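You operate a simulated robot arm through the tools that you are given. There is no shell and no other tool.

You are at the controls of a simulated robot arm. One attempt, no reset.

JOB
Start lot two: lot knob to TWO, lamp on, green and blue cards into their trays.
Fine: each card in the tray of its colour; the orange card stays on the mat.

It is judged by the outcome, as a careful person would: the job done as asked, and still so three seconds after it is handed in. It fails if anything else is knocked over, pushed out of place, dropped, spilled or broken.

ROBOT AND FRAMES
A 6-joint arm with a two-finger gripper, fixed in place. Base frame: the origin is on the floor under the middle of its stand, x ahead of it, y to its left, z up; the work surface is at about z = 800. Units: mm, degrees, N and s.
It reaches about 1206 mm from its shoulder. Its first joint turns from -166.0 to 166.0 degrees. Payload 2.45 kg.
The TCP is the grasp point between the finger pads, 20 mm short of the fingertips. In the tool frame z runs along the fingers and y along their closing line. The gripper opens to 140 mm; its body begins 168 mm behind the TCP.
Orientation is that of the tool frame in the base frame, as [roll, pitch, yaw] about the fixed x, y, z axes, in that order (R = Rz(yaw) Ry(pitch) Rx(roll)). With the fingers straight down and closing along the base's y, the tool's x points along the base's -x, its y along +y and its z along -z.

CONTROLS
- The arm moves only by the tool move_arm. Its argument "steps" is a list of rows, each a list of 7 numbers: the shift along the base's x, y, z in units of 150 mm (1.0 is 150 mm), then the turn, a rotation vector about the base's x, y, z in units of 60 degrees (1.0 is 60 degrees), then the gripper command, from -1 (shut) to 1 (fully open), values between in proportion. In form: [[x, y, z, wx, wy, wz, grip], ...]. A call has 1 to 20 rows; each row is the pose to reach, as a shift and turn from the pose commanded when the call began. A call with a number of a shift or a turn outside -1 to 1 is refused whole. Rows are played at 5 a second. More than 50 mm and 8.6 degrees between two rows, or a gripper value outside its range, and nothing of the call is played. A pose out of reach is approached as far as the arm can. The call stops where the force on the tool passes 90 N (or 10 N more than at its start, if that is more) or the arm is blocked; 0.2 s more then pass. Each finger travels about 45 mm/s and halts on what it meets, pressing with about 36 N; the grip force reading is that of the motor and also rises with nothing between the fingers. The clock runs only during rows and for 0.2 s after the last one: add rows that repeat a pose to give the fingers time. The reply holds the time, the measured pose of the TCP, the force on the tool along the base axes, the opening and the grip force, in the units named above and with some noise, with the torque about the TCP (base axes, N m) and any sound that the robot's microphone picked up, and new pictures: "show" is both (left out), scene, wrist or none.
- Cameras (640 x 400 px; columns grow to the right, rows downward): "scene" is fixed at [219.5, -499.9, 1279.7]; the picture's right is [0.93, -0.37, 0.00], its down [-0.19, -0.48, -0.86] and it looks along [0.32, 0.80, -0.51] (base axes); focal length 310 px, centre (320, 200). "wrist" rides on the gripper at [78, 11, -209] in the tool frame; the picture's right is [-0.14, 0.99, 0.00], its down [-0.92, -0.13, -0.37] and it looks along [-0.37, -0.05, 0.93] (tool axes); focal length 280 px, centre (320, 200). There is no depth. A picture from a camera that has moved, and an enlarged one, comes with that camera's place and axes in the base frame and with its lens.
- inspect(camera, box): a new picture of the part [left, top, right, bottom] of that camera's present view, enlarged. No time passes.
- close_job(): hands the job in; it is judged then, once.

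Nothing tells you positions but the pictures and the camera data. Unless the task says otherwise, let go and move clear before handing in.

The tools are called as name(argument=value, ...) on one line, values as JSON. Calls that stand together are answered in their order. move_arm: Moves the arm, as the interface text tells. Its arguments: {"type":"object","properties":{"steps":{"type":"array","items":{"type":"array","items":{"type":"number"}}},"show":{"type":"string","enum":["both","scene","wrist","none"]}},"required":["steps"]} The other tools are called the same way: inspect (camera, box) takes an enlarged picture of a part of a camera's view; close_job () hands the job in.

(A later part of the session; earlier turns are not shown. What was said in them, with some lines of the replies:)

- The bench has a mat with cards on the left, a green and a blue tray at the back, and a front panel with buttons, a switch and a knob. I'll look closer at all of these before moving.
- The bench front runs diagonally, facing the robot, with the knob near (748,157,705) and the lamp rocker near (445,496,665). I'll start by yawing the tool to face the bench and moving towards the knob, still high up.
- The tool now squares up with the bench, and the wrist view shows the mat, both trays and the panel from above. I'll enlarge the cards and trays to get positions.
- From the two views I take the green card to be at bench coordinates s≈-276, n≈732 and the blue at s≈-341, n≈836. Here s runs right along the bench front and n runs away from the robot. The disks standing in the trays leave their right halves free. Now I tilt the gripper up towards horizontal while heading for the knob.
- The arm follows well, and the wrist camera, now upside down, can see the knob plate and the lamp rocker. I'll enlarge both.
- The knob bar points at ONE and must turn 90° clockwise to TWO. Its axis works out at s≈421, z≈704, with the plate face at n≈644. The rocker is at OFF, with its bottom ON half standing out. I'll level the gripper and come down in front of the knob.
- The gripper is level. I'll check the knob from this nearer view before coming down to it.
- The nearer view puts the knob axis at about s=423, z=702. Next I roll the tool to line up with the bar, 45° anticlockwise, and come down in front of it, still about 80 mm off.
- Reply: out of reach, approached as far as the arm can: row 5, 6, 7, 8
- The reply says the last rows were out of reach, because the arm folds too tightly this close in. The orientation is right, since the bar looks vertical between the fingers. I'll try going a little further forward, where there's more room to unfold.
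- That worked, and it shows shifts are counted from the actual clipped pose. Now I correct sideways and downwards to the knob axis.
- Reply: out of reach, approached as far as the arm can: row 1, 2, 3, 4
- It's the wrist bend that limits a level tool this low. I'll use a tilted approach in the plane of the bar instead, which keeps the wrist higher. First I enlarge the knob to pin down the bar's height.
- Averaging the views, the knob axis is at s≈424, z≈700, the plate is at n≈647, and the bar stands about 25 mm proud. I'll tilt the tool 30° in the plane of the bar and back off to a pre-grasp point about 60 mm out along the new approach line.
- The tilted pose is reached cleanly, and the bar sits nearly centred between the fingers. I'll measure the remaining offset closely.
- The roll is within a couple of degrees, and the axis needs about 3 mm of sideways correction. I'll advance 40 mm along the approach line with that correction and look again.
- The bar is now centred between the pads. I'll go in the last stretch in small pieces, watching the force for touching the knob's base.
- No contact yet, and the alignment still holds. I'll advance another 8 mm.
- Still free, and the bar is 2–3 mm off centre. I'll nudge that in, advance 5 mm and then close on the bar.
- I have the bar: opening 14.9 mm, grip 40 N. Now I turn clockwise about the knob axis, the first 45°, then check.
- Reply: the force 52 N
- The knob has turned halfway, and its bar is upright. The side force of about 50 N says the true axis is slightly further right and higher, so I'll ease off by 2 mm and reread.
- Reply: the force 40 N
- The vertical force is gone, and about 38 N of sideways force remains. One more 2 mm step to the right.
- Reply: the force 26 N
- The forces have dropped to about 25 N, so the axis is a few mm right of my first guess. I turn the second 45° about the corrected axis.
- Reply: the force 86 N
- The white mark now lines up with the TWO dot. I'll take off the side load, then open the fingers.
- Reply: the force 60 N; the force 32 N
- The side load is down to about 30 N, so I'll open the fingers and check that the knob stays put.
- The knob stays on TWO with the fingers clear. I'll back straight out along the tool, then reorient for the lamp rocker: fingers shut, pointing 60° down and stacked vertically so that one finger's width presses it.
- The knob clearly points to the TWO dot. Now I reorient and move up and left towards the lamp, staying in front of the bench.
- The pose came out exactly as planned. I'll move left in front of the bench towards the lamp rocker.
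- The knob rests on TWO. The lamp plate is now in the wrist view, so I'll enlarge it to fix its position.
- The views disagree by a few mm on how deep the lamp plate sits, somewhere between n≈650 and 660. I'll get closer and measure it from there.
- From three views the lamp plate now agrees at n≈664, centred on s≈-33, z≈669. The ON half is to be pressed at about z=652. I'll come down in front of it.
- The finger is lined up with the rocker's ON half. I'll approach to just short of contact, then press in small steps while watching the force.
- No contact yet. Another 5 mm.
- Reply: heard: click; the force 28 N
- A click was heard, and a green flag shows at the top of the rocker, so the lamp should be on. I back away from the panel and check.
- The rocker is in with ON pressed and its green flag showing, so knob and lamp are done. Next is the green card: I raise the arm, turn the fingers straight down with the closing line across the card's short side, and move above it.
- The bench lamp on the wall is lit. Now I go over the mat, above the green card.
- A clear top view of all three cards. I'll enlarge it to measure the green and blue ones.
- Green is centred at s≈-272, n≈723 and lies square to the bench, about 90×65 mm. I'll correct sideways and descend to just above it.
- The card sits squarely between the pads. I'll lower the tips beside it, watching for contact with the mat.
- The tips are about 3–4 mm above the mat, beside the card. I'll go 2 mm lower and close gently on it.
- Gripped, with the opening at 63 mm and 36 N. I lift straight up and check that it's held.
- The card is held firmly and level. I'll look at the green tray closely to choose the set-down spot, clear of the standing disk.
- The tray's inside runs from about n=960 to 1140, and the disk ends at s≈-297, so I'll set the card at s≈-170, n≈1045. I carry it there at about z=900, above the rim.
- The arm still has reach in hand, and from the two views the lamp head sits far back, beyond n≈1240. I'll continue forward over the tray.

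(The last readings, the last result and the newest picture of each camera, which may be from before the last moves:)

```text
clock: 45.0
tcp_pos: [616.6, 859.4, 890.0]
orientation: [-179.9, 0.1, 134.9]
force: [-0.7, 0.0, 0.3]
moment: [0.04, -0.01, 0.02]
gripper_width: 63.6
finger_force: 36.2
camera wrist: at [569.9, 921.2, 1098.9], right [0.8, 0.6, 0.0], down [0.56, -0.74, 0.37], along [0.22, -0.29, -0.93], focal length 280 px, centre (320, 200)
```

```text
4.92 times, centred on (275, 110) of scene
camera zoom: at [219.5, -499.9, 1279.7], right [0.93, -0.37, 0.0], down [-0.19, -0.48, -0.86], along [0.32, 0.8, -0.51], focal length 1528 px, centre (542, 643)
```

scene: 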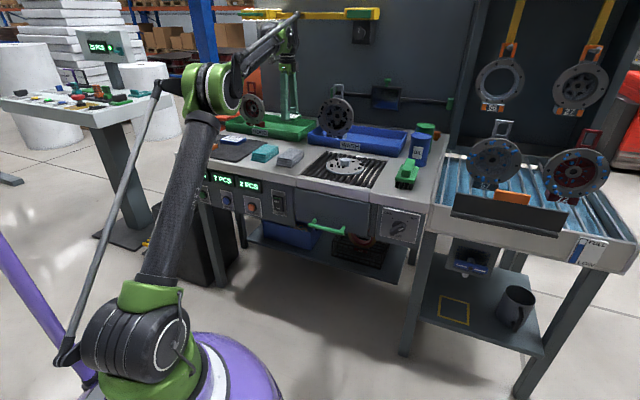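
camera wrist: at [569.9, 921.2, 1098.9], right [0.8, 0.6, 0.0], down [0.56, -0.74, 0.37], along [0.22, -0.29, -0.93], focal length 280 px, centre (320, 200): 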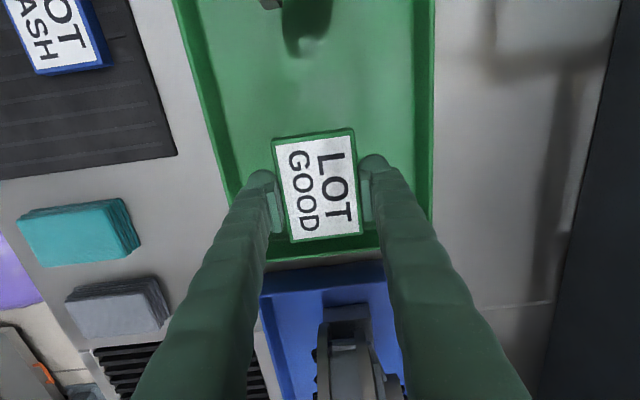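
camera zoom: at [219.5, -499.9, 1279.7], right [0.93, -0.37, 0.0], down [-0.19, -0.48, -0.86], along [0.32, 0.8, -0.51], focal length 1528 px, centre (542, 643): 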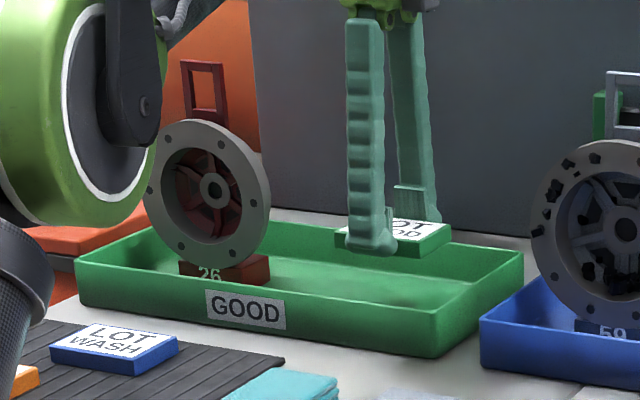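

The card is over the free right half of the tray, clear of the walls and the disk. I lower it, then creep down to touch.

move_arm(steps=[[0, 0, -0.1, 0, 0, 0, -0.4], [0, 0, -0.2, 0, 0, 0, -0.4], [0, 0, -0.3, 0, 0, 0, -0.4], [0, 0, -0.367, 0, 0, 0, -0.4], [0, 0, -0.367, 0, 0, 0, -0.4]], show="wrist")

inspect(camera="scene", box=[210, 70, 340, 150])

```text
clock: 46.2
tcp_pos: [618.7, 860.8, 835.0]
orientation: [-180.0, 0.0, 135.0]
force: [-0.7, 1.1, 0.4]
moment: [0.0, 0.03, 0.01]
gripper_width: 63.3
finger_force: 36.2
camera wrist: at [572.5, 922.2, 1043.9], right [0.8, 0.6, 0.0], down [0.56, -0.74, 0.37], along [0.22, -0.29, -0.93], focal length 280 px, centre (320, 200)
```

wrist: 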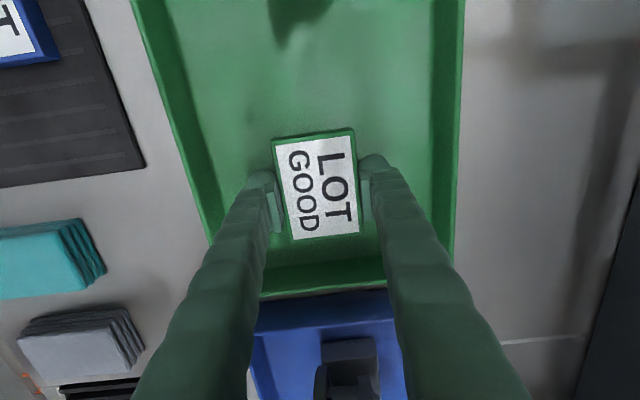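

```text
4.92 times, centred on (275, 110) of scene
camera zoom: at [219.5, -499.9, 1279.7], right [0.93, -0.37, 0.0], down [-0.19, -0.48, -0.86], along [0.32, 0.8, -0.51], focal length 1528 px, centre (542, 643)
```

zoom: 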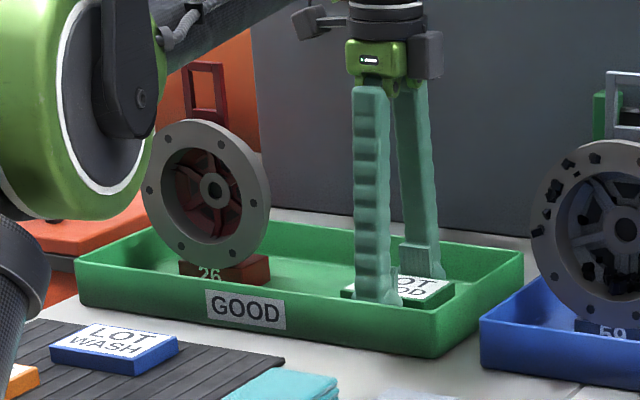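

move_arm(steps=[[0, 0, -0.02, 0, 0, 0, -0.4], [0, 0, -0.035, 0, 0, 0, -0.4], [0, 0, -0.035, 0, 0, 0, -0.4]], show="none")

```text
clock: 47.0
tcp_pos: [619.0, 859.7, 830.5]
orientation: [179.9, 0.0, 135.1]
force: [0.1, -0.7, -0.4]
moment: [0.0, -0.01, 0.02]
gripper_width: 63.4
finger_force: 36.2
```

move_arm(steps=[[0, 0, -0.01, 0, 0, 0, -0.4], [0, 0, -0.02, 0, 0, 0, -0.4], [0, 0, -0.02, 0, 0, 0, -0.4]], show="none")

inspect(camera="scene", box=[260, 100, 330, 145])

```text
clock: 47.8
tcp_pos: [619.0, 860.4, 826.1]
orientation: [-180.0, 0.1, 135.0]
force: [-0.6, 0.9, -0.6]
moment: [0.01, 0.02, 0.01]
gripper_width: 63.2
finger_force: 36.2
```

```text
8.89 times, centred on (295, 122) of scene
camera zoom: at [219.5, -499.9, 1279.7], right [0.93, -0.37, 0.0], down [-0.19, -0.48, -0.86], along [0.32, 0.8, -0.51], focal length 2760 px, centre (542, 889)
```

zoom: 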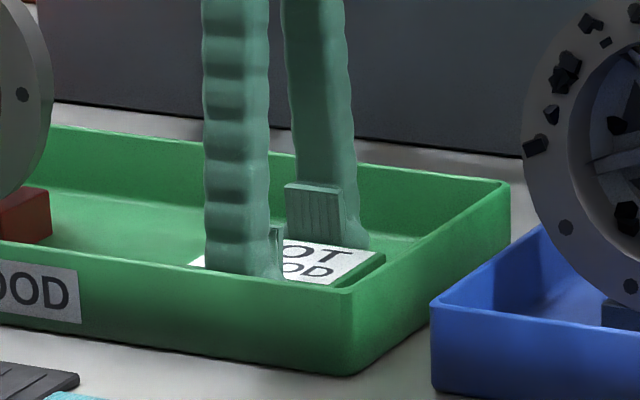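

move_arm(steps=[[0, 0, -0.007, 0, 0, 0, -0.4], [0, 0, -0.014, 0, 0, 0, -0.4], [0, 0, -0.014, 0, 0, 0, -0.4]], show="none")

```text
clock: 48.6
tcp_pos: [619.8, 859.0, 824.3]
orientation: [180.0, -0.1, 134.9]
force: [1.6, 3.1, 25.9]
moment: [0.07, -0.08, 0.03]
gripper_width: 63.6
finger_force: 35.5
```

The card touches the tray floor at 26 N. I open the fingers a little, then rise straight up.

move_arm(steps=[[0, 0, 0.004, 0, 0, 0, -0.06], [0, 0, 0.004, 0, 0, 0, 0.0], [0, 0, 0.004, 0, 0, 0, 0.09], [0, 0, 0.004, 0, 0, 0, 0.09], [0, 0, 0.05, 0, 0, 0, 0.09], [0, 0, 0.15, 0, 0, 0, 0.09], [0, 0, 0.35, 0, 0, 0, 0.09], [0, 0, 0.6, 0, 0, 0, 0.09]], show="both")

inspect(camera="scene", box=[210, 70, 340, 150])

```text
clock: 50.4
tcp_pos: [620.7, 862.3, 913.8]
orientation: [-180.0, 0.0, 134.9]
force: [0.0, 0.4, -0.1]
moment: [-0.01, -0.01, -0.01]
gripper_width: 76.2
finger_force: 0.1
camera wrist: at [573.9, 925.0, 1124.2], right [0.8, 0.6, 0.0], down [0.56, -0.74, 0.37], along [0.22, -0.29, -0.93], focal length 280 px, centre (320, 200)
```

scene: 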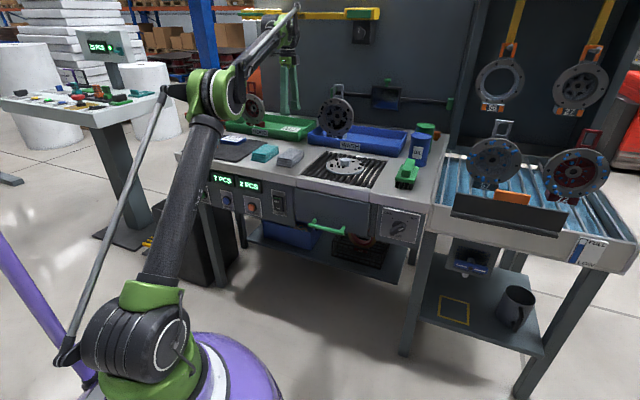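
wrist: 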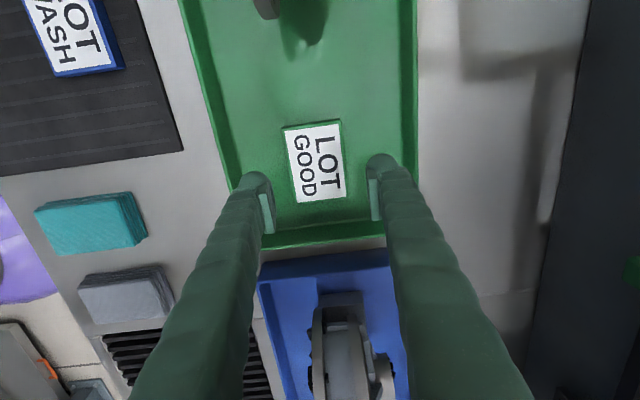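

```text
4.92 times, centred on (275, 110) of scene
camera zoom: at [219.5, -499.9, 1279.7], right [0.93, -0.37, 0.0], down [-0.19, -0.48, -0.86], along [0.32, 0.8, -0.51], focal length 1528 px, centre (542, 643)
```

zoom: 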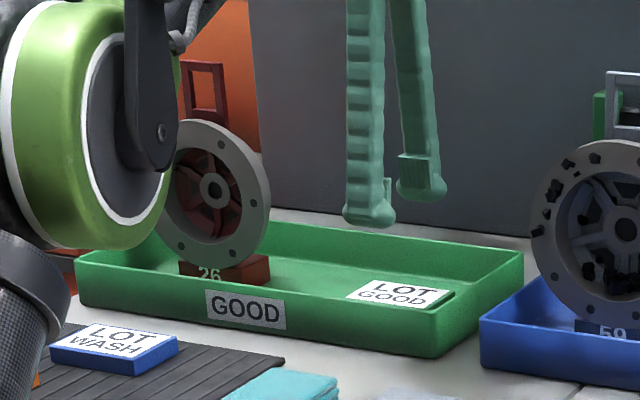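

The green card lies flat in the GOOD tray. Now I go back out over the mat for the blue card at s≈-339, n≈834, keeping the same tool orientation.

move_arm(steps=[[-0.2, -0.153, 0.05, 0, 0, 0, 0.15], [-0.4, -0.306, 0.1, 0, 0, 0, 0.2], [-0.6, -0.46, 0.15, 0, 0, 0, 0.26], [-0.803, -0.613, 0.2, 0, 0, 0, 0.26]], show="none")

move_arm(steps=[[-0.25, 0.1, 0, 0, 0, 0, 0.26], [-0.5, 0.2, 0, 0, 0, 0, 0.26], [-0.75, 0.3, 0, 0, 0, 0, 0.26], [-1.0, 0.398, 0, 0, 0, 0, 0.26], [-1.0, 0.398, 0, 0, 0, 0, 0.26]], show="both")

inspect(camera="wrist", box=[220, 60, 420, 240])

```text
clock: 51.4
tcp_pos: [499.8, 773.0, 944.1]
orientation: [180.0, 0.0, 135.1]
force: [0.1, 0.7, -0.8]
moment: [-0.03, 0.03, -0.01]
gripper_width: 87.9
finger_force: 0.0
```

```text
clock: 52.6
tcp_pos: [348.7, 828.5, 941.7]
orientation: [-179.9, 0.1, 135.0]
force: [-0.1, -0.7, -0.3]
moment: [0.0, -0.02, 0.02]
gripper_width: 88.4
finger_force: 0.0
camera wrist: at [301.6, 890.4, 1151.5], right [0.8, 0.6, 0.0], down [0.56, -0.74, 0.37], along [0.22, -0.29, -0.93], focal length 280 px, centre (320, 200)
```

scene: 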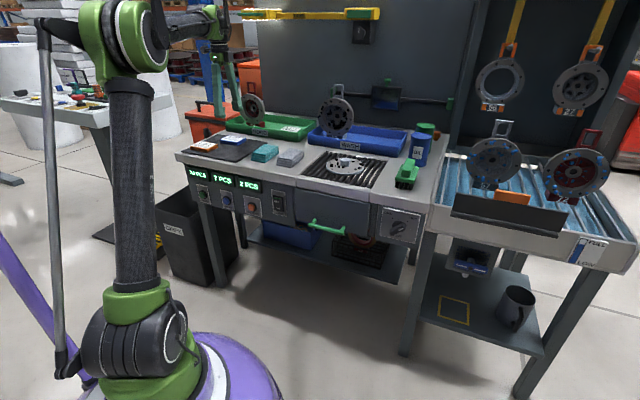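
wrist: 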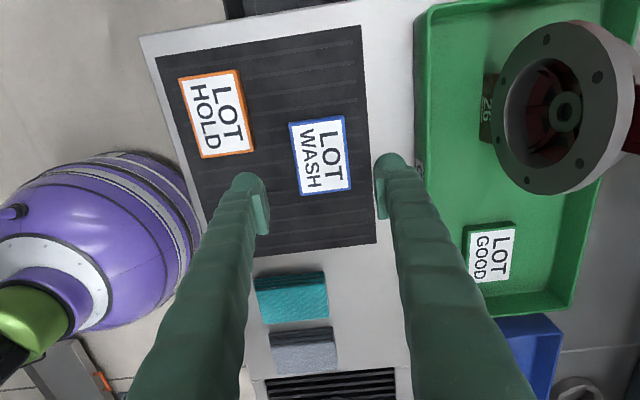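

```text
2.22 times, centred on (320, 150) of wrist
camera zoom: at [301.6, 890.4, 1151.5], right [0.8, 0.6, 0.0], down [0.56, -0.74, 0.37], along [0.22, -0.29, -0.93], focal length 623 px, centre (320, 311)
```

zoom: 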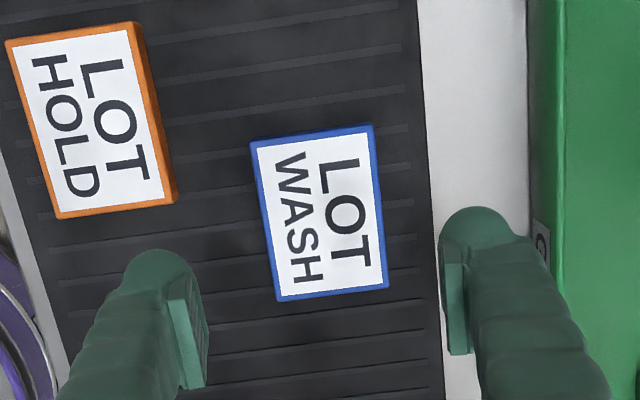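

The blue card is within 3 mm of centre. I descend to just above it with that small correction, and then beside it.

move_arm(steps=[[-0.004, 0.008, -0.2, 0, 0, 0, 0.26], [-0.007, 0.0165, -0.4, 0, 0, 0, 0.26], [-0.007, 0.0165, -0.55, 0, 0, 0, 0.26], [-0.007, 0.0165, -0.62, 0, 0, 0, 0.26], [-0.007, 0.0165, -0.62, 0, 0, 0, 0.26]], show="wrist")

inspect(camera="scene", box=[180, 110, 290, 180])

```text
clock: 53.8
tcp_pos: [348.1, 830.8, 851.6]
orientation: [-180.0, -0.1, 134.9]
force: [0.2, -0.6, -0.2]
moment: [0.01, -0.02, -0.02]
gripper_width: 88.3
finger_force: 0.0
camera wrist: at [300.9, 892.5, 1059.7], right [0.8, 0.6, 0.0], down [0.56, -0.74, 0.37], along [0.22, -0.29, -0.93], focal length 280 px, centre (320, 200)
```

wrist: 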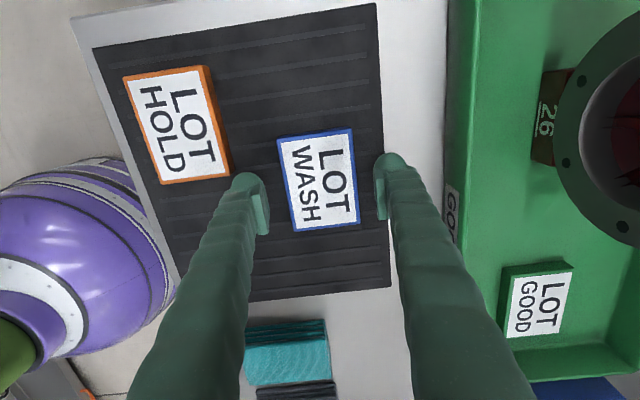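

```text
5.71 times, centred on (235, 145) of scene
camera zoom: at [219.5, -499.9, 1279.7], right [0.93, -0.37, 0.0], down [-0.19, -0.48, -0.86], along [0.32, 0.8, -0.51], focal length 1774 px, centre (806, 514)
```

zoom: 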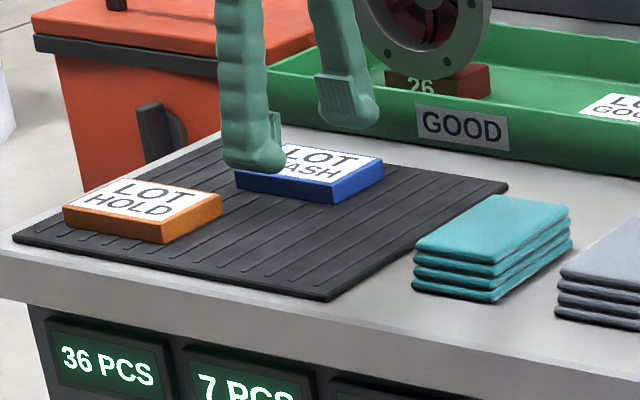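

move_arm(steps=[[0, 0, -0.07, 0, 0, 0, 0.26], [0, 0, -0.14, 0, 0, 0, 0.26], [0, 0, -0.17, 0, 0, 0, 0.26], [0, 0, -0.17, 0, 0, 0, 0.26]], show="wrist")

inspect(camera="scene", box=[180, 110, 290, 180])

```text
clock: 54.8
tcp_pos: [347.8, 830.2, 825.5]
orientation: [180.0, 0.0, 135.0]
force: [0.1, -0.4, 0.8]
moment: [-0.01, -0.01, -0.01]
gripper_width: 88.2
finger_force: 0.0
camera wrist: at [300.7, 892.9, 1034.8], right [0.8, 0.6, 0.0], down [0.56, -0.74, 0.37], along [0.22, -0.29, -0.93], focal length 280 px, centre (320, 200)
```

wrist: 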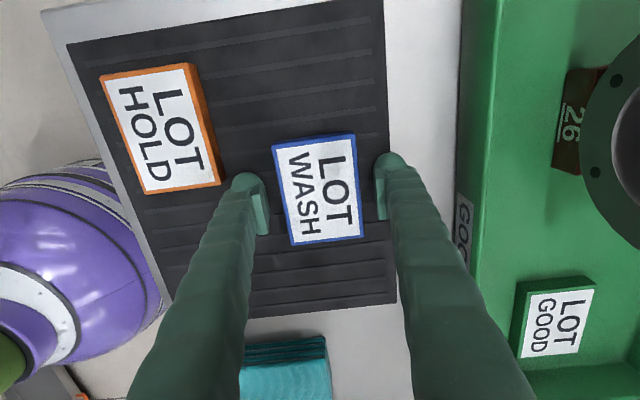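

```text
5.71 times, centred on (235, 145) of scene
camera zoom: at [219.5, -499.9, 1279.7], right [0.93, -0.37, 0.0], down [-0.19, -0.48, -0.86], along [0.32, 0.8, -0.51], focal length 1774 px, centre (806, 514)
```

zoom: 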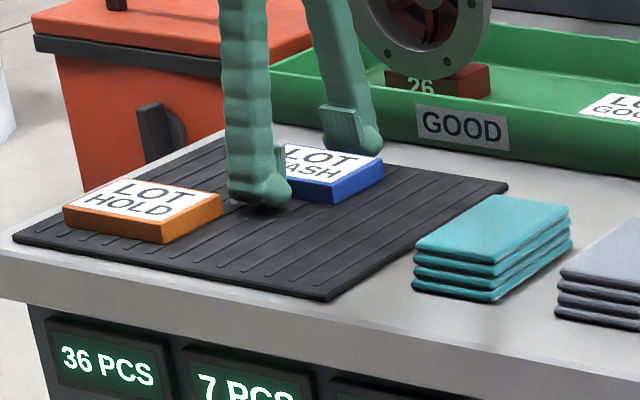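

The fingers are well placed either side of the blue card at grasp height. I close on it and lift.

move_arm(steps=[[0, 0, 0, 0, 0, 0, 0.0], [0, 0, 0, 0, 0, 0, -0.15], [0, 0, 0, 0, 0, 0, -0.4], [0, 0, 0, 0, 0, 0, -0.4], [0, 0, 0, 0, 0, 0, -0.4]], show="none")

move_arm(steps=[[0, 0, 0.1, 0, 0, 0, -0.4], [0, 0, 0.2, 0, 0, 0, -0.4], [0, 0, 0.4, 0, 0, 0, -0.4], [0, 0, 0.6, 0, 0, 0, -0.4]], show="both")

```text
clock: 56.0
tcp_pos: [347.4, 830.8, 825.8]
orientation: [179.9, 0.0, 135.0]
force: [0.8, -0.5, 1.5]
moment: [-0.04, 0.0, 0.02]
gripper_width: 63.2
finger_force: 36.0
```

```text
clock: 57.0
tcp_pos: [347.0, 831.1, 914.7]
orientation: [-180.0, -0.1, 135.0]
force: [0.6, 0.7, -0.3]
moment: [0.01, -0.01, 0.01]
gripper_width: 63.1
finger_force: 35.7
camera wrist: at [300.2, 893.1, 1123.5], right [0.8, 0.6, 0.0], down [0.56, -0.74, 0.37], along [0.22, -0.29, -0.93], focal length 280 px, centre (320, 200)
```

scene: 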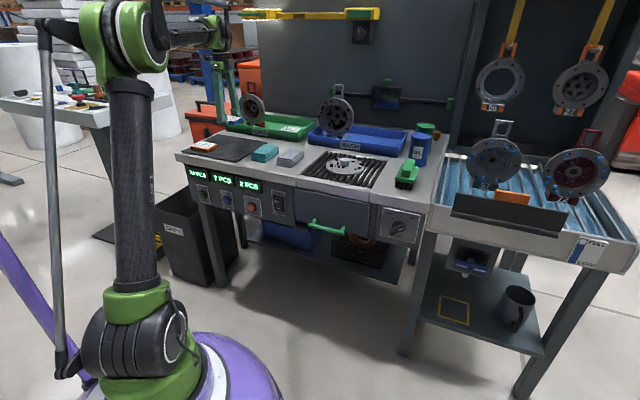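
wrist: 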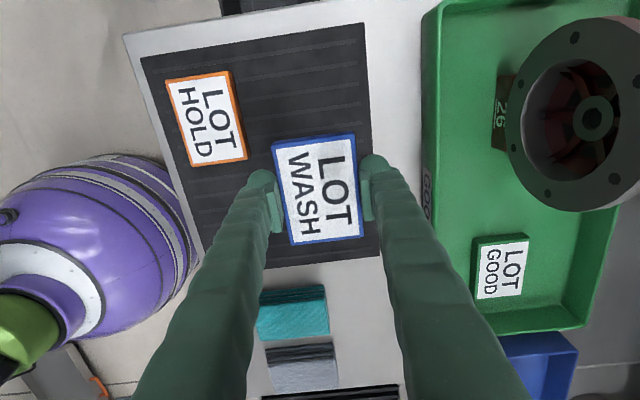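

The blue card is held, and the orange one stays on the mat. I carry the blue card along the bench at z≈915 to the front of the WASH tray's free right half.

move_arm(steps=[[0.16, -0.151, 0, 0, 0, 0, -0.4], [0.319, -0.301, 0, 0, 0, 0, -0.4], [0.479, -0.452, 0, 0, 0, 0, -0.4], [0.638, -0.603, 0, 0, 0, 0, -0.4], [0.798, -0.753, 0, 0, 0, 0, -0.4], [0.957, -0.904, 0, 0, 0, 0, -0.4]], show="none")

move_arm(steps=[[0.16, -0.151, 0, 0, 0, 0, -0.4], [0.319, -0.301, 0, 0, 0, 0, -0.4], [0.479, -0.452, 0, 0, 0, 0, -0.4], [0.638, -0.603, 0, 0, 0, 0, -0.4], [0.798, -0.753, 0, 0, 0, 0, -0.4], [0.957, -0.904, 0, 0, 0, 0, -0.4]], show="both")

```text
clock: 58.4
tcp_pos: [490.5, 694.0, 918.3]
orientation: [-180.0, 0.0, 135.1]
force: [-0.4, -0.2, -0.9]
moment: [-0.01, -0.03, 0.01]
gripper_width: 63.2
finger_force: 36.4
```

```text
clock: 59.8
tcp_pos: [637.1, 557.3, 917.0]
orientation: [-180.0, 0.0, 135.1]
force: [-1.1, 0.6, 0.0]
moment: [0.0, -0.02, -0.03]
gripper_width: 63.1
finger_force: 36.0
camera wrist: at [589.5, 618.7, 1125.4], right [0.8, 0.6, 0.0], down [0.56, -0.74, 0.37], along [0.22, -0.29, -0.93], focal length 280 px, centre (320, 200)
```

scene: 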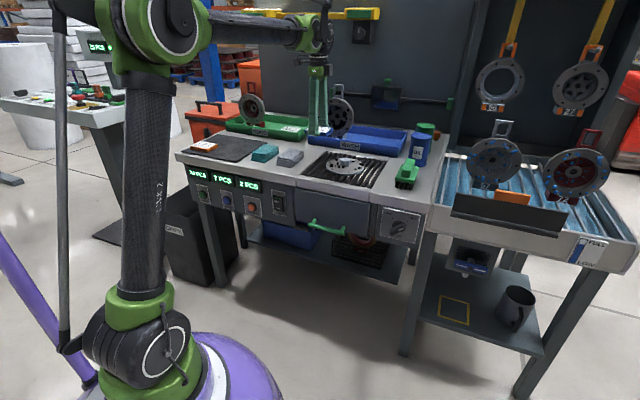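
wrist: 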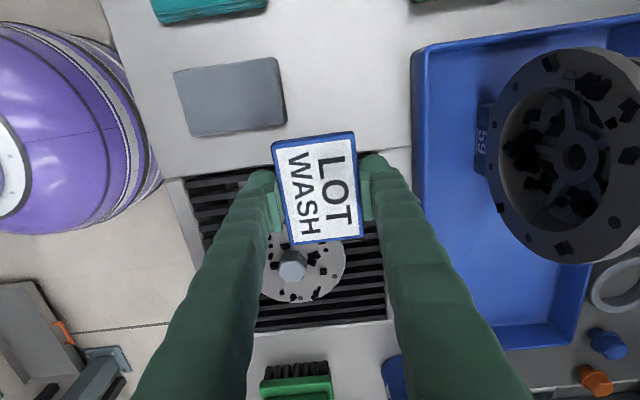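

move_arm(steps=[[0.156, -0.148, 0, 0, 0, 0, -0.4], [0.312, -0.296, 0, 0, 0, 0, -0.4], [0.468, -0.445, 0, 0, 0, 0, -0.4], [0.624, -0.593, 0, 0, 0, 0, -0.4], [0.78, -0.741, 0, 0, 0, 0, -0.4], [0.936, -0.889, 0, 0, 0, 0, -0.4], [0.936, -0.889, 0, 0, 0, 0, -0.4]], show="both")

inspect(camera="scene", box=[300, 70, 450, 170])

```text
clock: 61.4
tcp_pos: [774.4, 423.9, 916.0]
orientation: [180.0, 0.0, 135.0]
force: [0.3, -0.9, -0.4]
moment: [0.01, 0.02, -0.04]
gripper_width: 63.4
finger_force: 36.2
camera wrist: at [728.5, 485.9, 1124.5], right [0.8, 0.6, 0.0], down [0.56, -0.74, 0.37], along [0.22, -0.29, -0.93], focal length 280 px, centre (320, 200)
```

scene: 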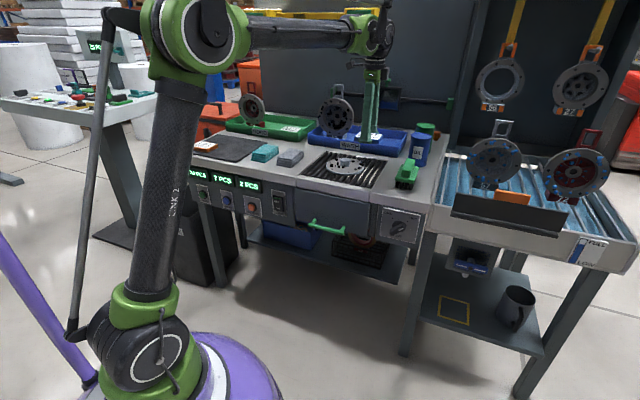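
wrist: 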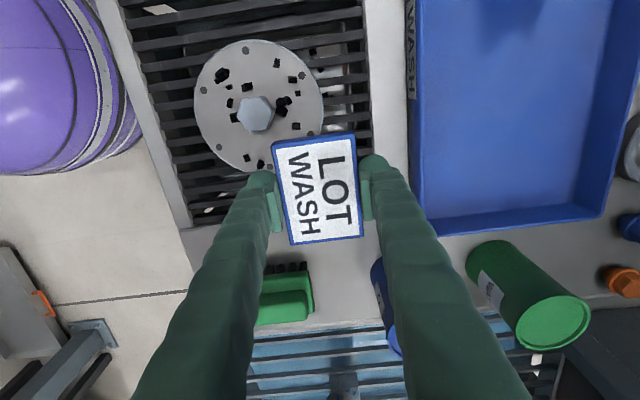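

```text
4.00 times, centred on (375, 120) of scene
camera zoom: at [219.5, -499.9, 1279.7], right [0.93, -0.37, 0.0], down [-0.19, -0.48, -0.86], along [0.32, 0.8, -0.51], focal length 1242 px, centre (100, 520)
```

zoom: 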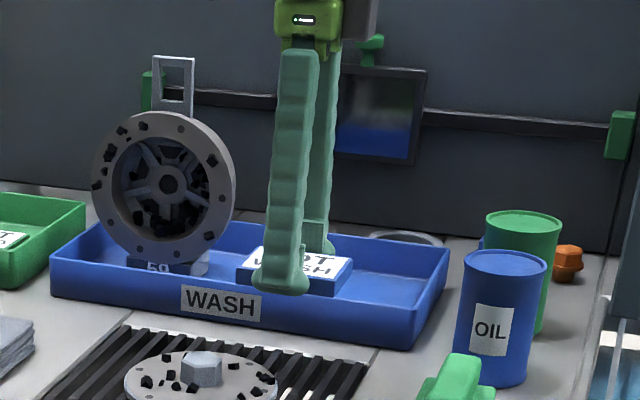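

The card is in line with the free half of the WASH tray. I move forward over it, first part way to check the clearance to the disk.

move_arm(steps=[[0.16, 0.16, -0.02, 0, 0, 0, -0.4], [0.32, 0.32, -0.04, 0, 0, 0, -0.4], [0.485, 0.485, -0.06, 0, 0, 0, -0.4], [0.485, 0.485, -0.06, 0, 0, 0, -0.4]], show="both")

inspect(camera="scene", box=[300, 60, 450, 160])

```text
clock: 62.4
tcp_pos: [847.5, 497.7, 906.4]
orientation: [-180.0, 0.0, 135.1]
force: [-0.6, -0.9, 0.5]
moment: [0.02, -0.03, -0.02]
gripper_width: 63.2
finger_force: 36.2
camera wrist: at [801.2, 559.9, 1115.9], right [0.8, 0.6, 0.0], down [0.56, -0.74, 0.37], along [0.22, -0.29, -0.93], focal length 280 px, centre (320, 200)
```

scene: 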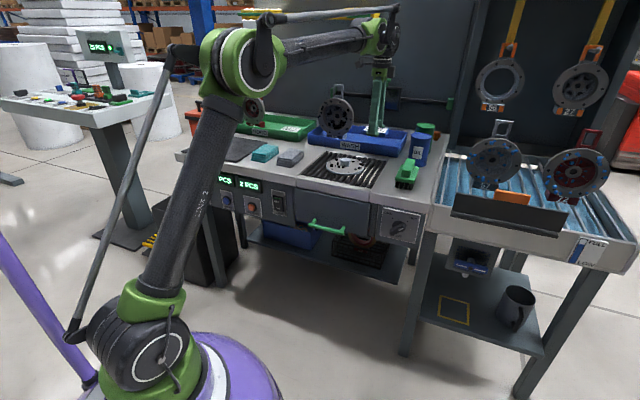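
wrist: 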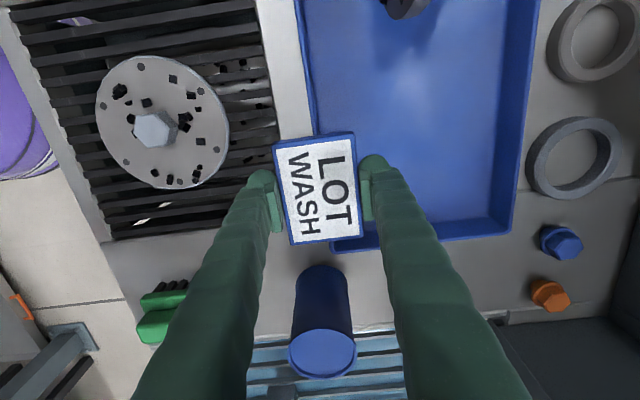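

```text
4.00 times, centred on (375, 110) of scene
camera zoom: at [219.5, -499.9, 1279.7], right [0.93, -0.37, 0.0], down [-0.19, -0.48, -0.86], along [0.32, 0.8, -0.51], focal length 1242 px, centre (100, 560)
```

zoom: 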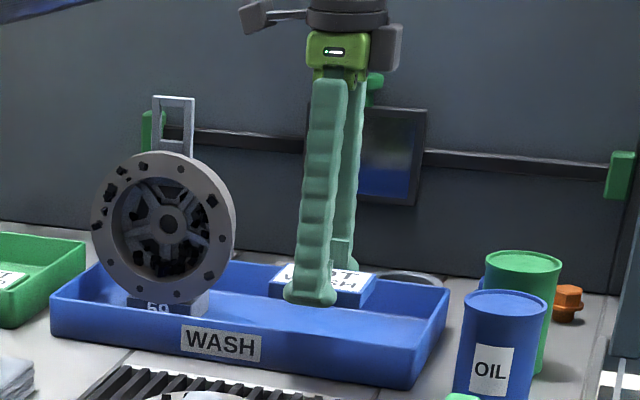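

move_arm(steps=[[0.114, 0.114, -0.02, 0, 0, 0, -0.4], [0.229, 0.229, -0.04, 0, 0, 0, -0.4], [0.343, 0.343, -0.06, 0, 0, 0, -0.4], [0.457, 0.457, -0.08, 0, 0, 0, -0.4], [0.457, 0.457, -0.08, 0, 0, 0, -0.4]], show="both")

inspect(camera="scene", box=[300, 60, 450, 160])

```text
clock: 63.6
tcp_pos: [914.9, 566.3, 894.4]
orientation: [180.0, 0.0, 135.0]
force: [-0.3, 0.5, -0.5]
moment: [-0.01, -0.01, 0.01]
gripper_width: 63.2
finger_force: 36.3
camera wrist: at [868.8, 627.8, 1104.1], right [0.8, 0.6, 0.0], down [0.56, -0.74, 0.37], along [0.22, -0.29, -0.93], focal length 280 px, centre (320, 200)
```

scene: 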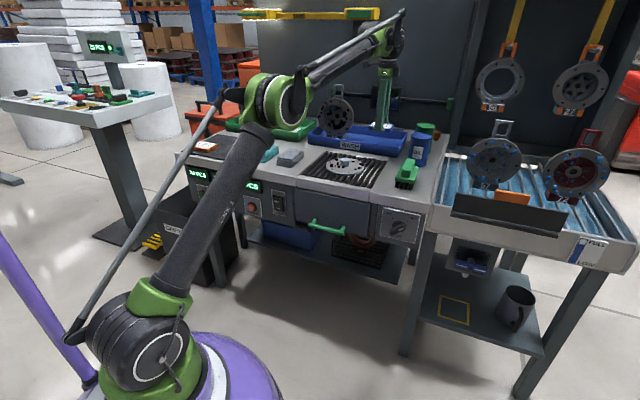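
wrist: 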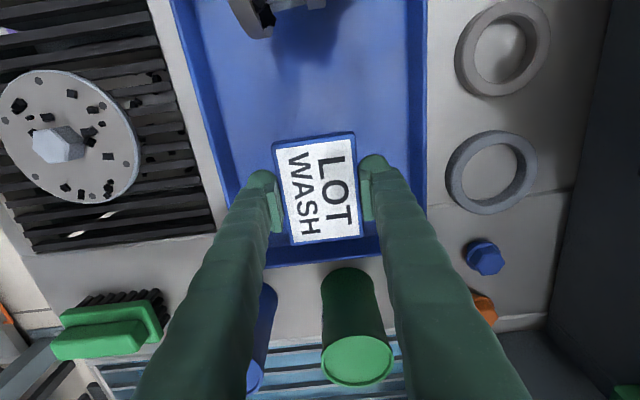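

```text
4.00 times, centred on (375, 110) of scene
camera zoom: at [219.5, -499.9, 1279.7], right [0.93, -0.37, 0.0], down [-0.19, -0.48, -0.86], along [0.32, 0.8, -0.51], focal length 1242 px, centre (100, 560)
```

zoom: 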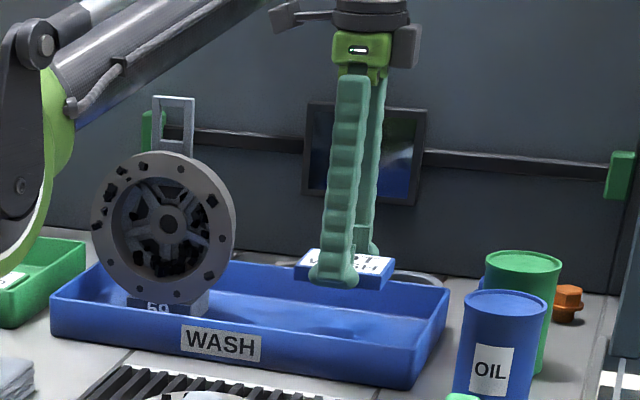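

The card hangs over the tray floor, clear of the walls, disk and cans. I lower it to just above the floor.

move_arm(steps=[[0, 0, -0.1, 0, 0, 0, -0.4], [0, 0, -0.2, 0, 0, 0, -0.4], [0, 0, -0.3, 0, 0, 0, -0.4], [0, 0, -0.38, 0, 0, 0, -0.4], [0, 0, -0.41, 0, 0, 0, -0.4], [0, 0, -0.41, 0, 0, 0, -0.4]], show="both")

inspect(camera="scene", box=[300, 60, 450, 160])

```text
clock: 65.0
tcp_pos: [916.0, 566.5, 832.6]
orientation: [180.0, 0.0, 135.0]
force: [-0.7, 0.5, -1.3]
moment: [-0.02, 0.02, 0.01]
gripper_width: 63.1
finger_force: 36.1
camera wrist: at [868.8, 628.6, 1041.7], right [0.8, 0.6, 0.0], down [0.56, -0.74, 0.37], along [0.22, -0.29, -0.93], focal length 280 px, centre (320, 200)
```

scene: 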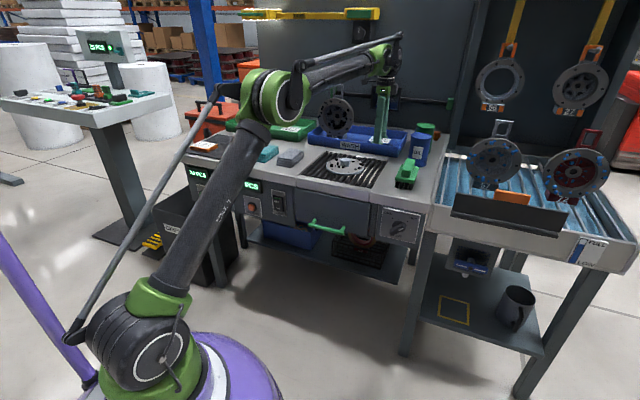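
wrist: 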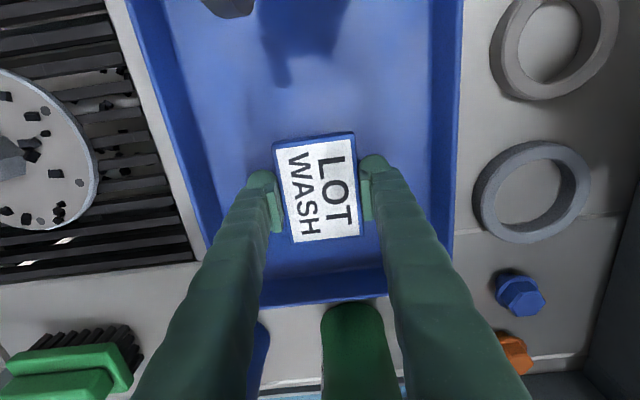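

```text
4.00 times, centred on (375, 110) of scene
camera zoom: at [219.5, -499.9, 1279.7], right [0.93, -0.37, 0.0], down [-0.19, -0.48, -0.86], along [0.32, 0.8, -0.51], focal length 1242 px, centre (100, 560)
```

zoom: 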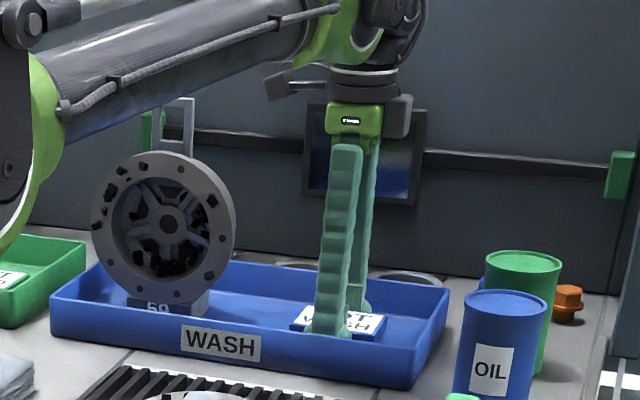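

move_arm(steps=[[0, 0, -0.015, 0, 0, 0, -0.4], [0, 0, -0.03, 0, 0, 0, -0.4], [0, 0, -0.03, 0, 0, 0, -0.4]], show="none")

```text
clock: 65.8
tcp_pos: [915.2, 567.1, 829.6]
orientation: [180.0, 0.0, 135.0]
force: [-0.2, -0.1, 0.3]
moment: [-0.03, 0.0, -0.01]
gripper_width: 63.3
finger_force: 35.9
```

move_arm(steps=[[0, 0, -0.01, 0, 0, 0, -0.4], [0, 0, -0.018, 0, 0, 0, -0.4], [0, 0, -0.018, 0, 0, 0, -0.4]], show="none")

```text
clock: 66.6
tcp_pos: [916.6, 566.7, 826.4]
orientation: [179.9, -0.1, 135.0]
force: [-1.5, 0.1, 0.4]
moment: [-0.02, 0.0, 0.01]
gripper_width: 63.3
finger_force: 36.6
```

move_arm(steps=[[0, 0, -0.007, 0, 0, 0, -0.4], [0, 0, -0.013, 0, 0, 0, -0.4], [0, 0, -0.013, 0, 0, 0, -0.4]], show="none")

```text
clock: 67.4
tcp_pos: [914.9, 567.1, 826.5]
orientation: [-180.0, -0.1, 135.0]
force: [3.5, 0.2, 16.8]
moment: [0.0, 0.01, 0.01]
gripper_width: 63.3
finger_force: 36.0
```

The blue card touches the tray floor at 17 N. I open the fingers a little and rise straight up.

move_arm(steps=[[0, 0, 0.003, 0, 0, 0, -0.06], [0, 0, 0.003, 0, 0, 0, 0.0], [0, 0, 0.003, 0, 0, 0, 0.09], [0, 0, 0.003, 0, 0, 0, 0.09], [0, 0, 0.05, 0, 0, 0, 0.09], [0, 0, 0.15, 0, 0, 0, 0.09], [0, 0, 0.35, 0, 0, 0, 0.09], [0, 0, 0.6, 0, 0, 0, 0.09]], show="both")

inspect(camera="scene", box=[300, 60, 450, 160])

```text
clock: 69.2
tcp_pos: [916.4, 566.4, 914.2]
orientation: [179.9, 0.0, 135.0]
force: [-0.1, -0.2, -0.1]
moment: [0.05, -0.01, -0.01]
gripper_width: 76.2
finger_force: 0.1
camera wrist: at [869.7, 627.4, 1123.7], right [0.8, 0.6, 0.0], down [0.56, -0.74, 0.37], along [0.22, -0.29, -0.93], focal length 280 px, centre (320, 200)
```

scene: 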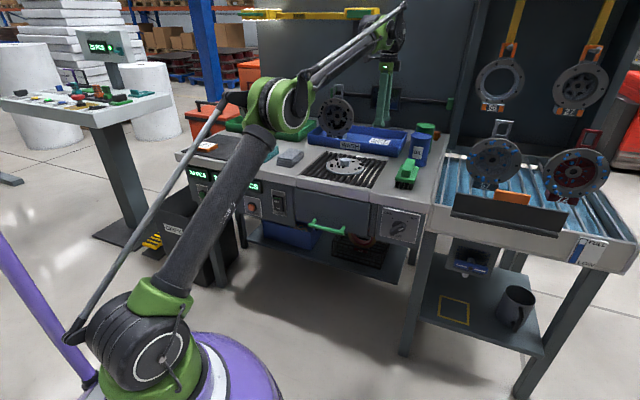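
wrist: 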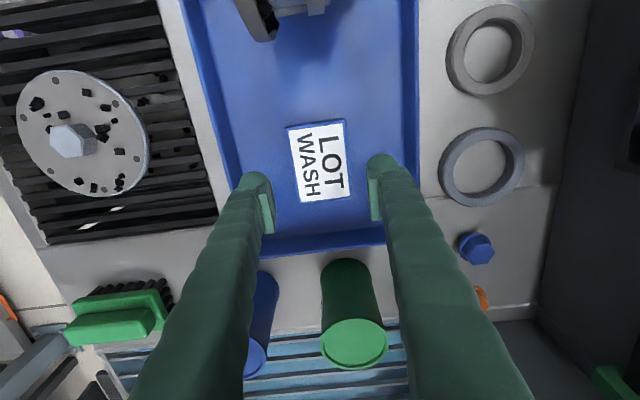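

```text
4.00 times, centred on (375, 110) of scene
camera zoom: at [219.5, -499.9, 1279.7], right [0.93, -0.37, 0.0], down [-0.19, -0.48, -0.86], along [0.32, 0.8, -0.51], focal length 1242 px, centre (100, 560)
```

zoom: 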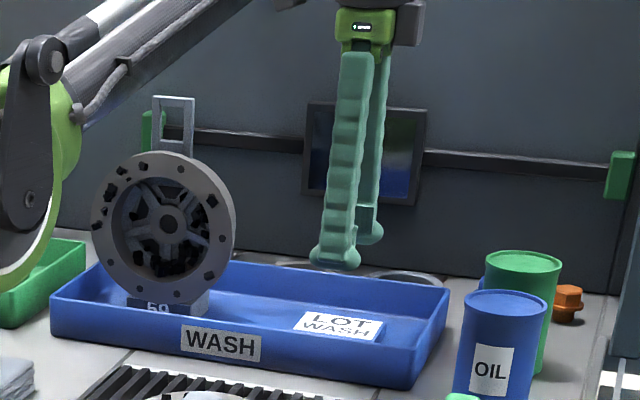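

The blue card lies flat in the WASH tray. I back the arm out and up clear of everything, then do a final check.

move_arm(steps=[[0, 0, 0.2, 0, 0, 0, 0.09], [-0.16, -0.16, 0.35, 0, 0, 0, 0.09], [-0.32, -0.32, 0.5, 0, 0, 0, 0.09], [-0.48, -0.48, 0.6, 0, 0, 0, 0.09], [-0.64, -0.64, 0.7, 0, 0, 0, 0.09], [-0.8, -0.8, 0.8, 0, 0, 0, 0.09], [-0.95, -0.95, 0.9, 0, 0, 0, 0.09]], show="none")

move_arm(steps=[[-0.16, -0.16, 0, 0, 0, 0, 0.09], [-0.32, -0.32, 0, 0, 0, 0, 0.09], [-0.48, -0.48, 0, 0, 0, 0, 0.09], [-0.64, -0.64, 0, 0, 0, 0, 0.09], [-0.8, -0.8, 0, 0, 0, 0, 0.09], [-0.95, -0.95, 0, 0, 0, 0, 0.09]], show="both")

inspect(camera="scene", box=[180, 90, 320, 180])

inspect(camera="scene", box=[240, 160, 430, 260])

inspect(camera="scene", box=[300, 60, 450, 190])

```text
clock: 70.8
tcp_pos: [773.1, 424.4, 1049.3]
orientation: [-179.9, 0.0, 135.1]
force: [1.0, 0.1, -0.8]
moment: [-0.07, 0.08, -0.01]
gripper_width: 76.5
finger_force: 0.0
```

```text
clock: 72.2
tcp_pos: [630.3, 280.9, 1047.4]
orientation: [180.0, 0.1, 134.9]
force: [0.5, 0.3, 0.4]
moment: [-0.03, 0.06, -0.04]
gripper_width: 76.4
finger_force: 0.1
camera wrist: at [583.1, 343.3, 1255.8], right [0.8, 0.6, 0.0], down [0.56, -0.74, 0.37], along [0.22, -0.29, -0.93], focal length 280 px, centre (320, 200)
```

scene: 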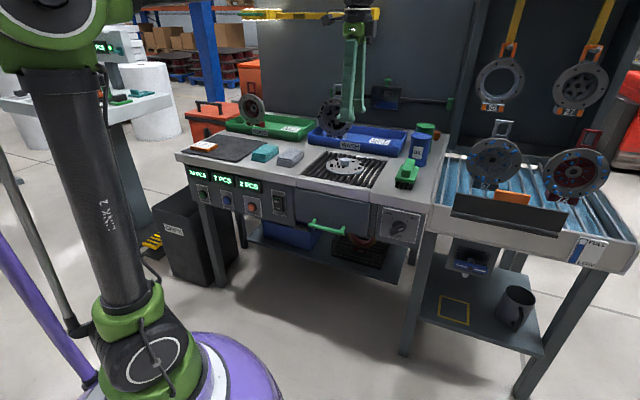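
wrist: 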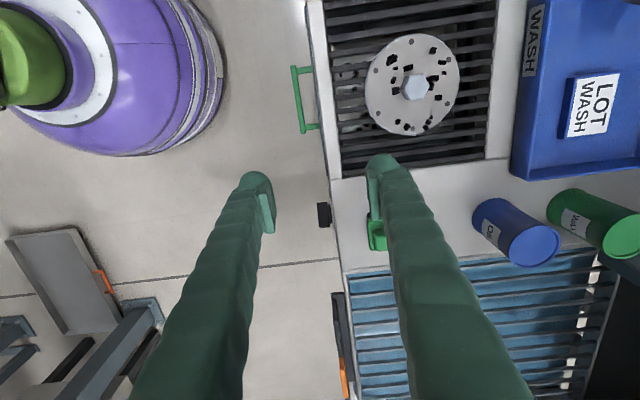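

```text
4.44 times, centred on (250, 135) of scene
camera zoom: at [219.5, -499.9, 1279.7], right [0.93, -0.37, 0.0], down [-0.19, -0.48, -0.86], along [0.32, 0.8, -0.51], focal length 1380 px, centre (631, 489)
```

zoom: 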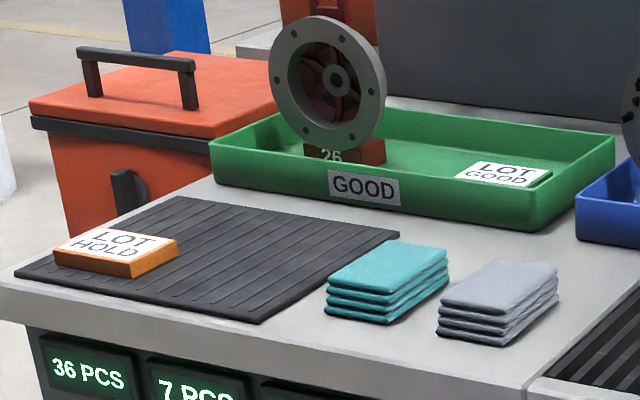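

```text
3.37 times, centred on (335, 210) of scene
camera zoom: at [219.5, -499.9, 1279.7], right [0.93, -0.37, 0.0], down [-0.19, -0.48, -0.86], along [0.32, 0.8, -0.51], focal length 1046 px, centre (270, 166)
```

zoom: 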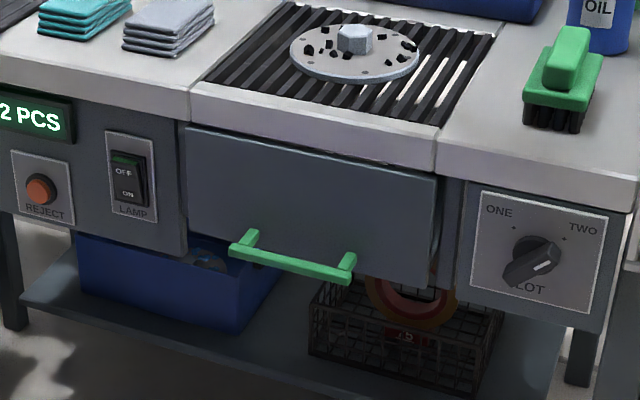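

```text
3.08 times, centred on (375, 125) of scene
camera zoom: at [219.5, -499.9, 1279.7], right [0.93, -0.37, 0.0], down [-0.19, -0.48, -0.86], along [0.32, 0.8, -0.51], focal length 955 px, centre (151, 431)
```

zoom: 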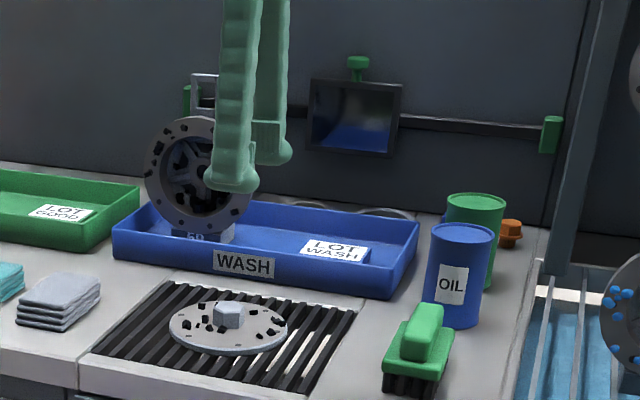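

Everything looks in place. One last close look at the knob and the lamp before handing in.

inspect(camera="scene", box=[375, 200, 425, 245])

inspect(camera="scene", box=[230, 0, 400, 60])

inspect(camera="scene", box=[260, 180, 300, 220])

```text
8.89 times, centred on (400, 222) of scene
camera zoom: at [219.5, -499.9, 1279.7], right [0.93, -0.37, 0.0], down [-0.19, -0.48, -0.86], along [0.32, 0.8, -0.51], focal length 2760 px, centre (-391, 0)
```

zoom: 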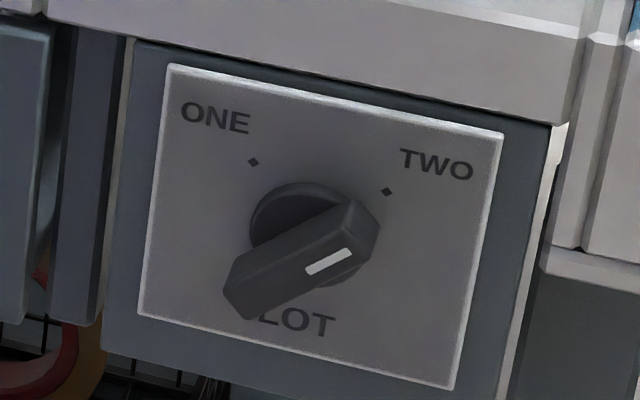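

```text
3.76 times, centred on (315, 30) of scene
camera zoom: at [219.5, -499.9, 1279.7], right [0.93, -0.37, 0.0], down [-0.19, -0.48, -0.86], along [0.32, 0.8, -0.51], focal length 1169 px, centre (339, 840)
```

zoom: 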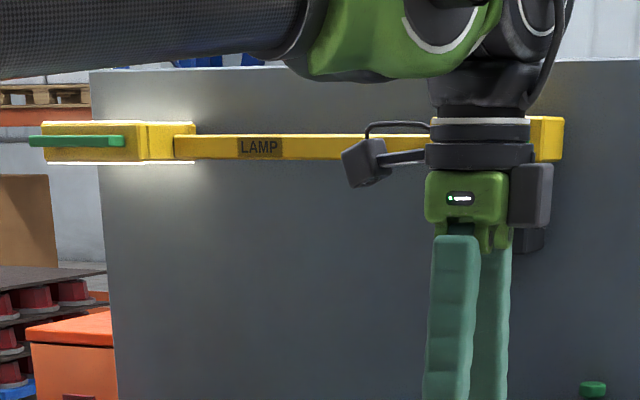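

```text
10.00 times, centred on (280, 200) of scene
camera zoom: at [219.5, -499.9, 1279.7], right [0.93, -0.37, 0.0], down [-0.19, -0.48, -0.86], along [0.32, 0.8, -0.51], focal length 3104 px, centre (720, 200)
```

zoom: 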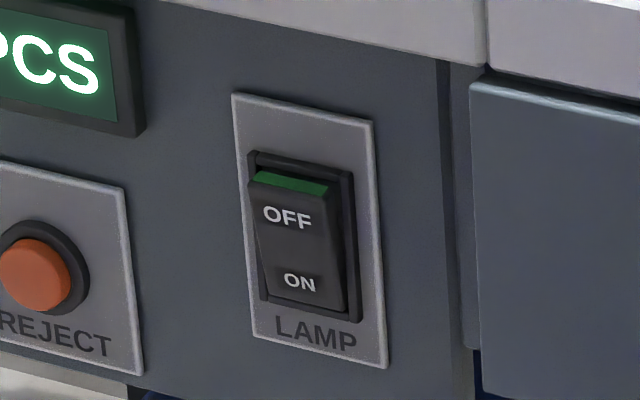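

The knob is on TWO, the rocker is at ON with the lamp lit, the green and blue cards are in their trays, and the orange card is still on the mat. The arm is clear, so I'm handing in.

close_job()

```text
The job is handed in.
```

Lot two is set up and the job is handed in. I checked each item in close-up pictures just before handing in:

- **Knob:** it points at TWO.
- **Lamp:** the switch clicked over to ON, and the bench lamp is lit.
- **Cards:** the green card lies flat in the GOOD tray and the blue card flat in the WASH tray. The orange card is still on the mat.

Nothing else on the bench appears to have been knocked or moved. The gripper is empty and the arm is clear of the bench.
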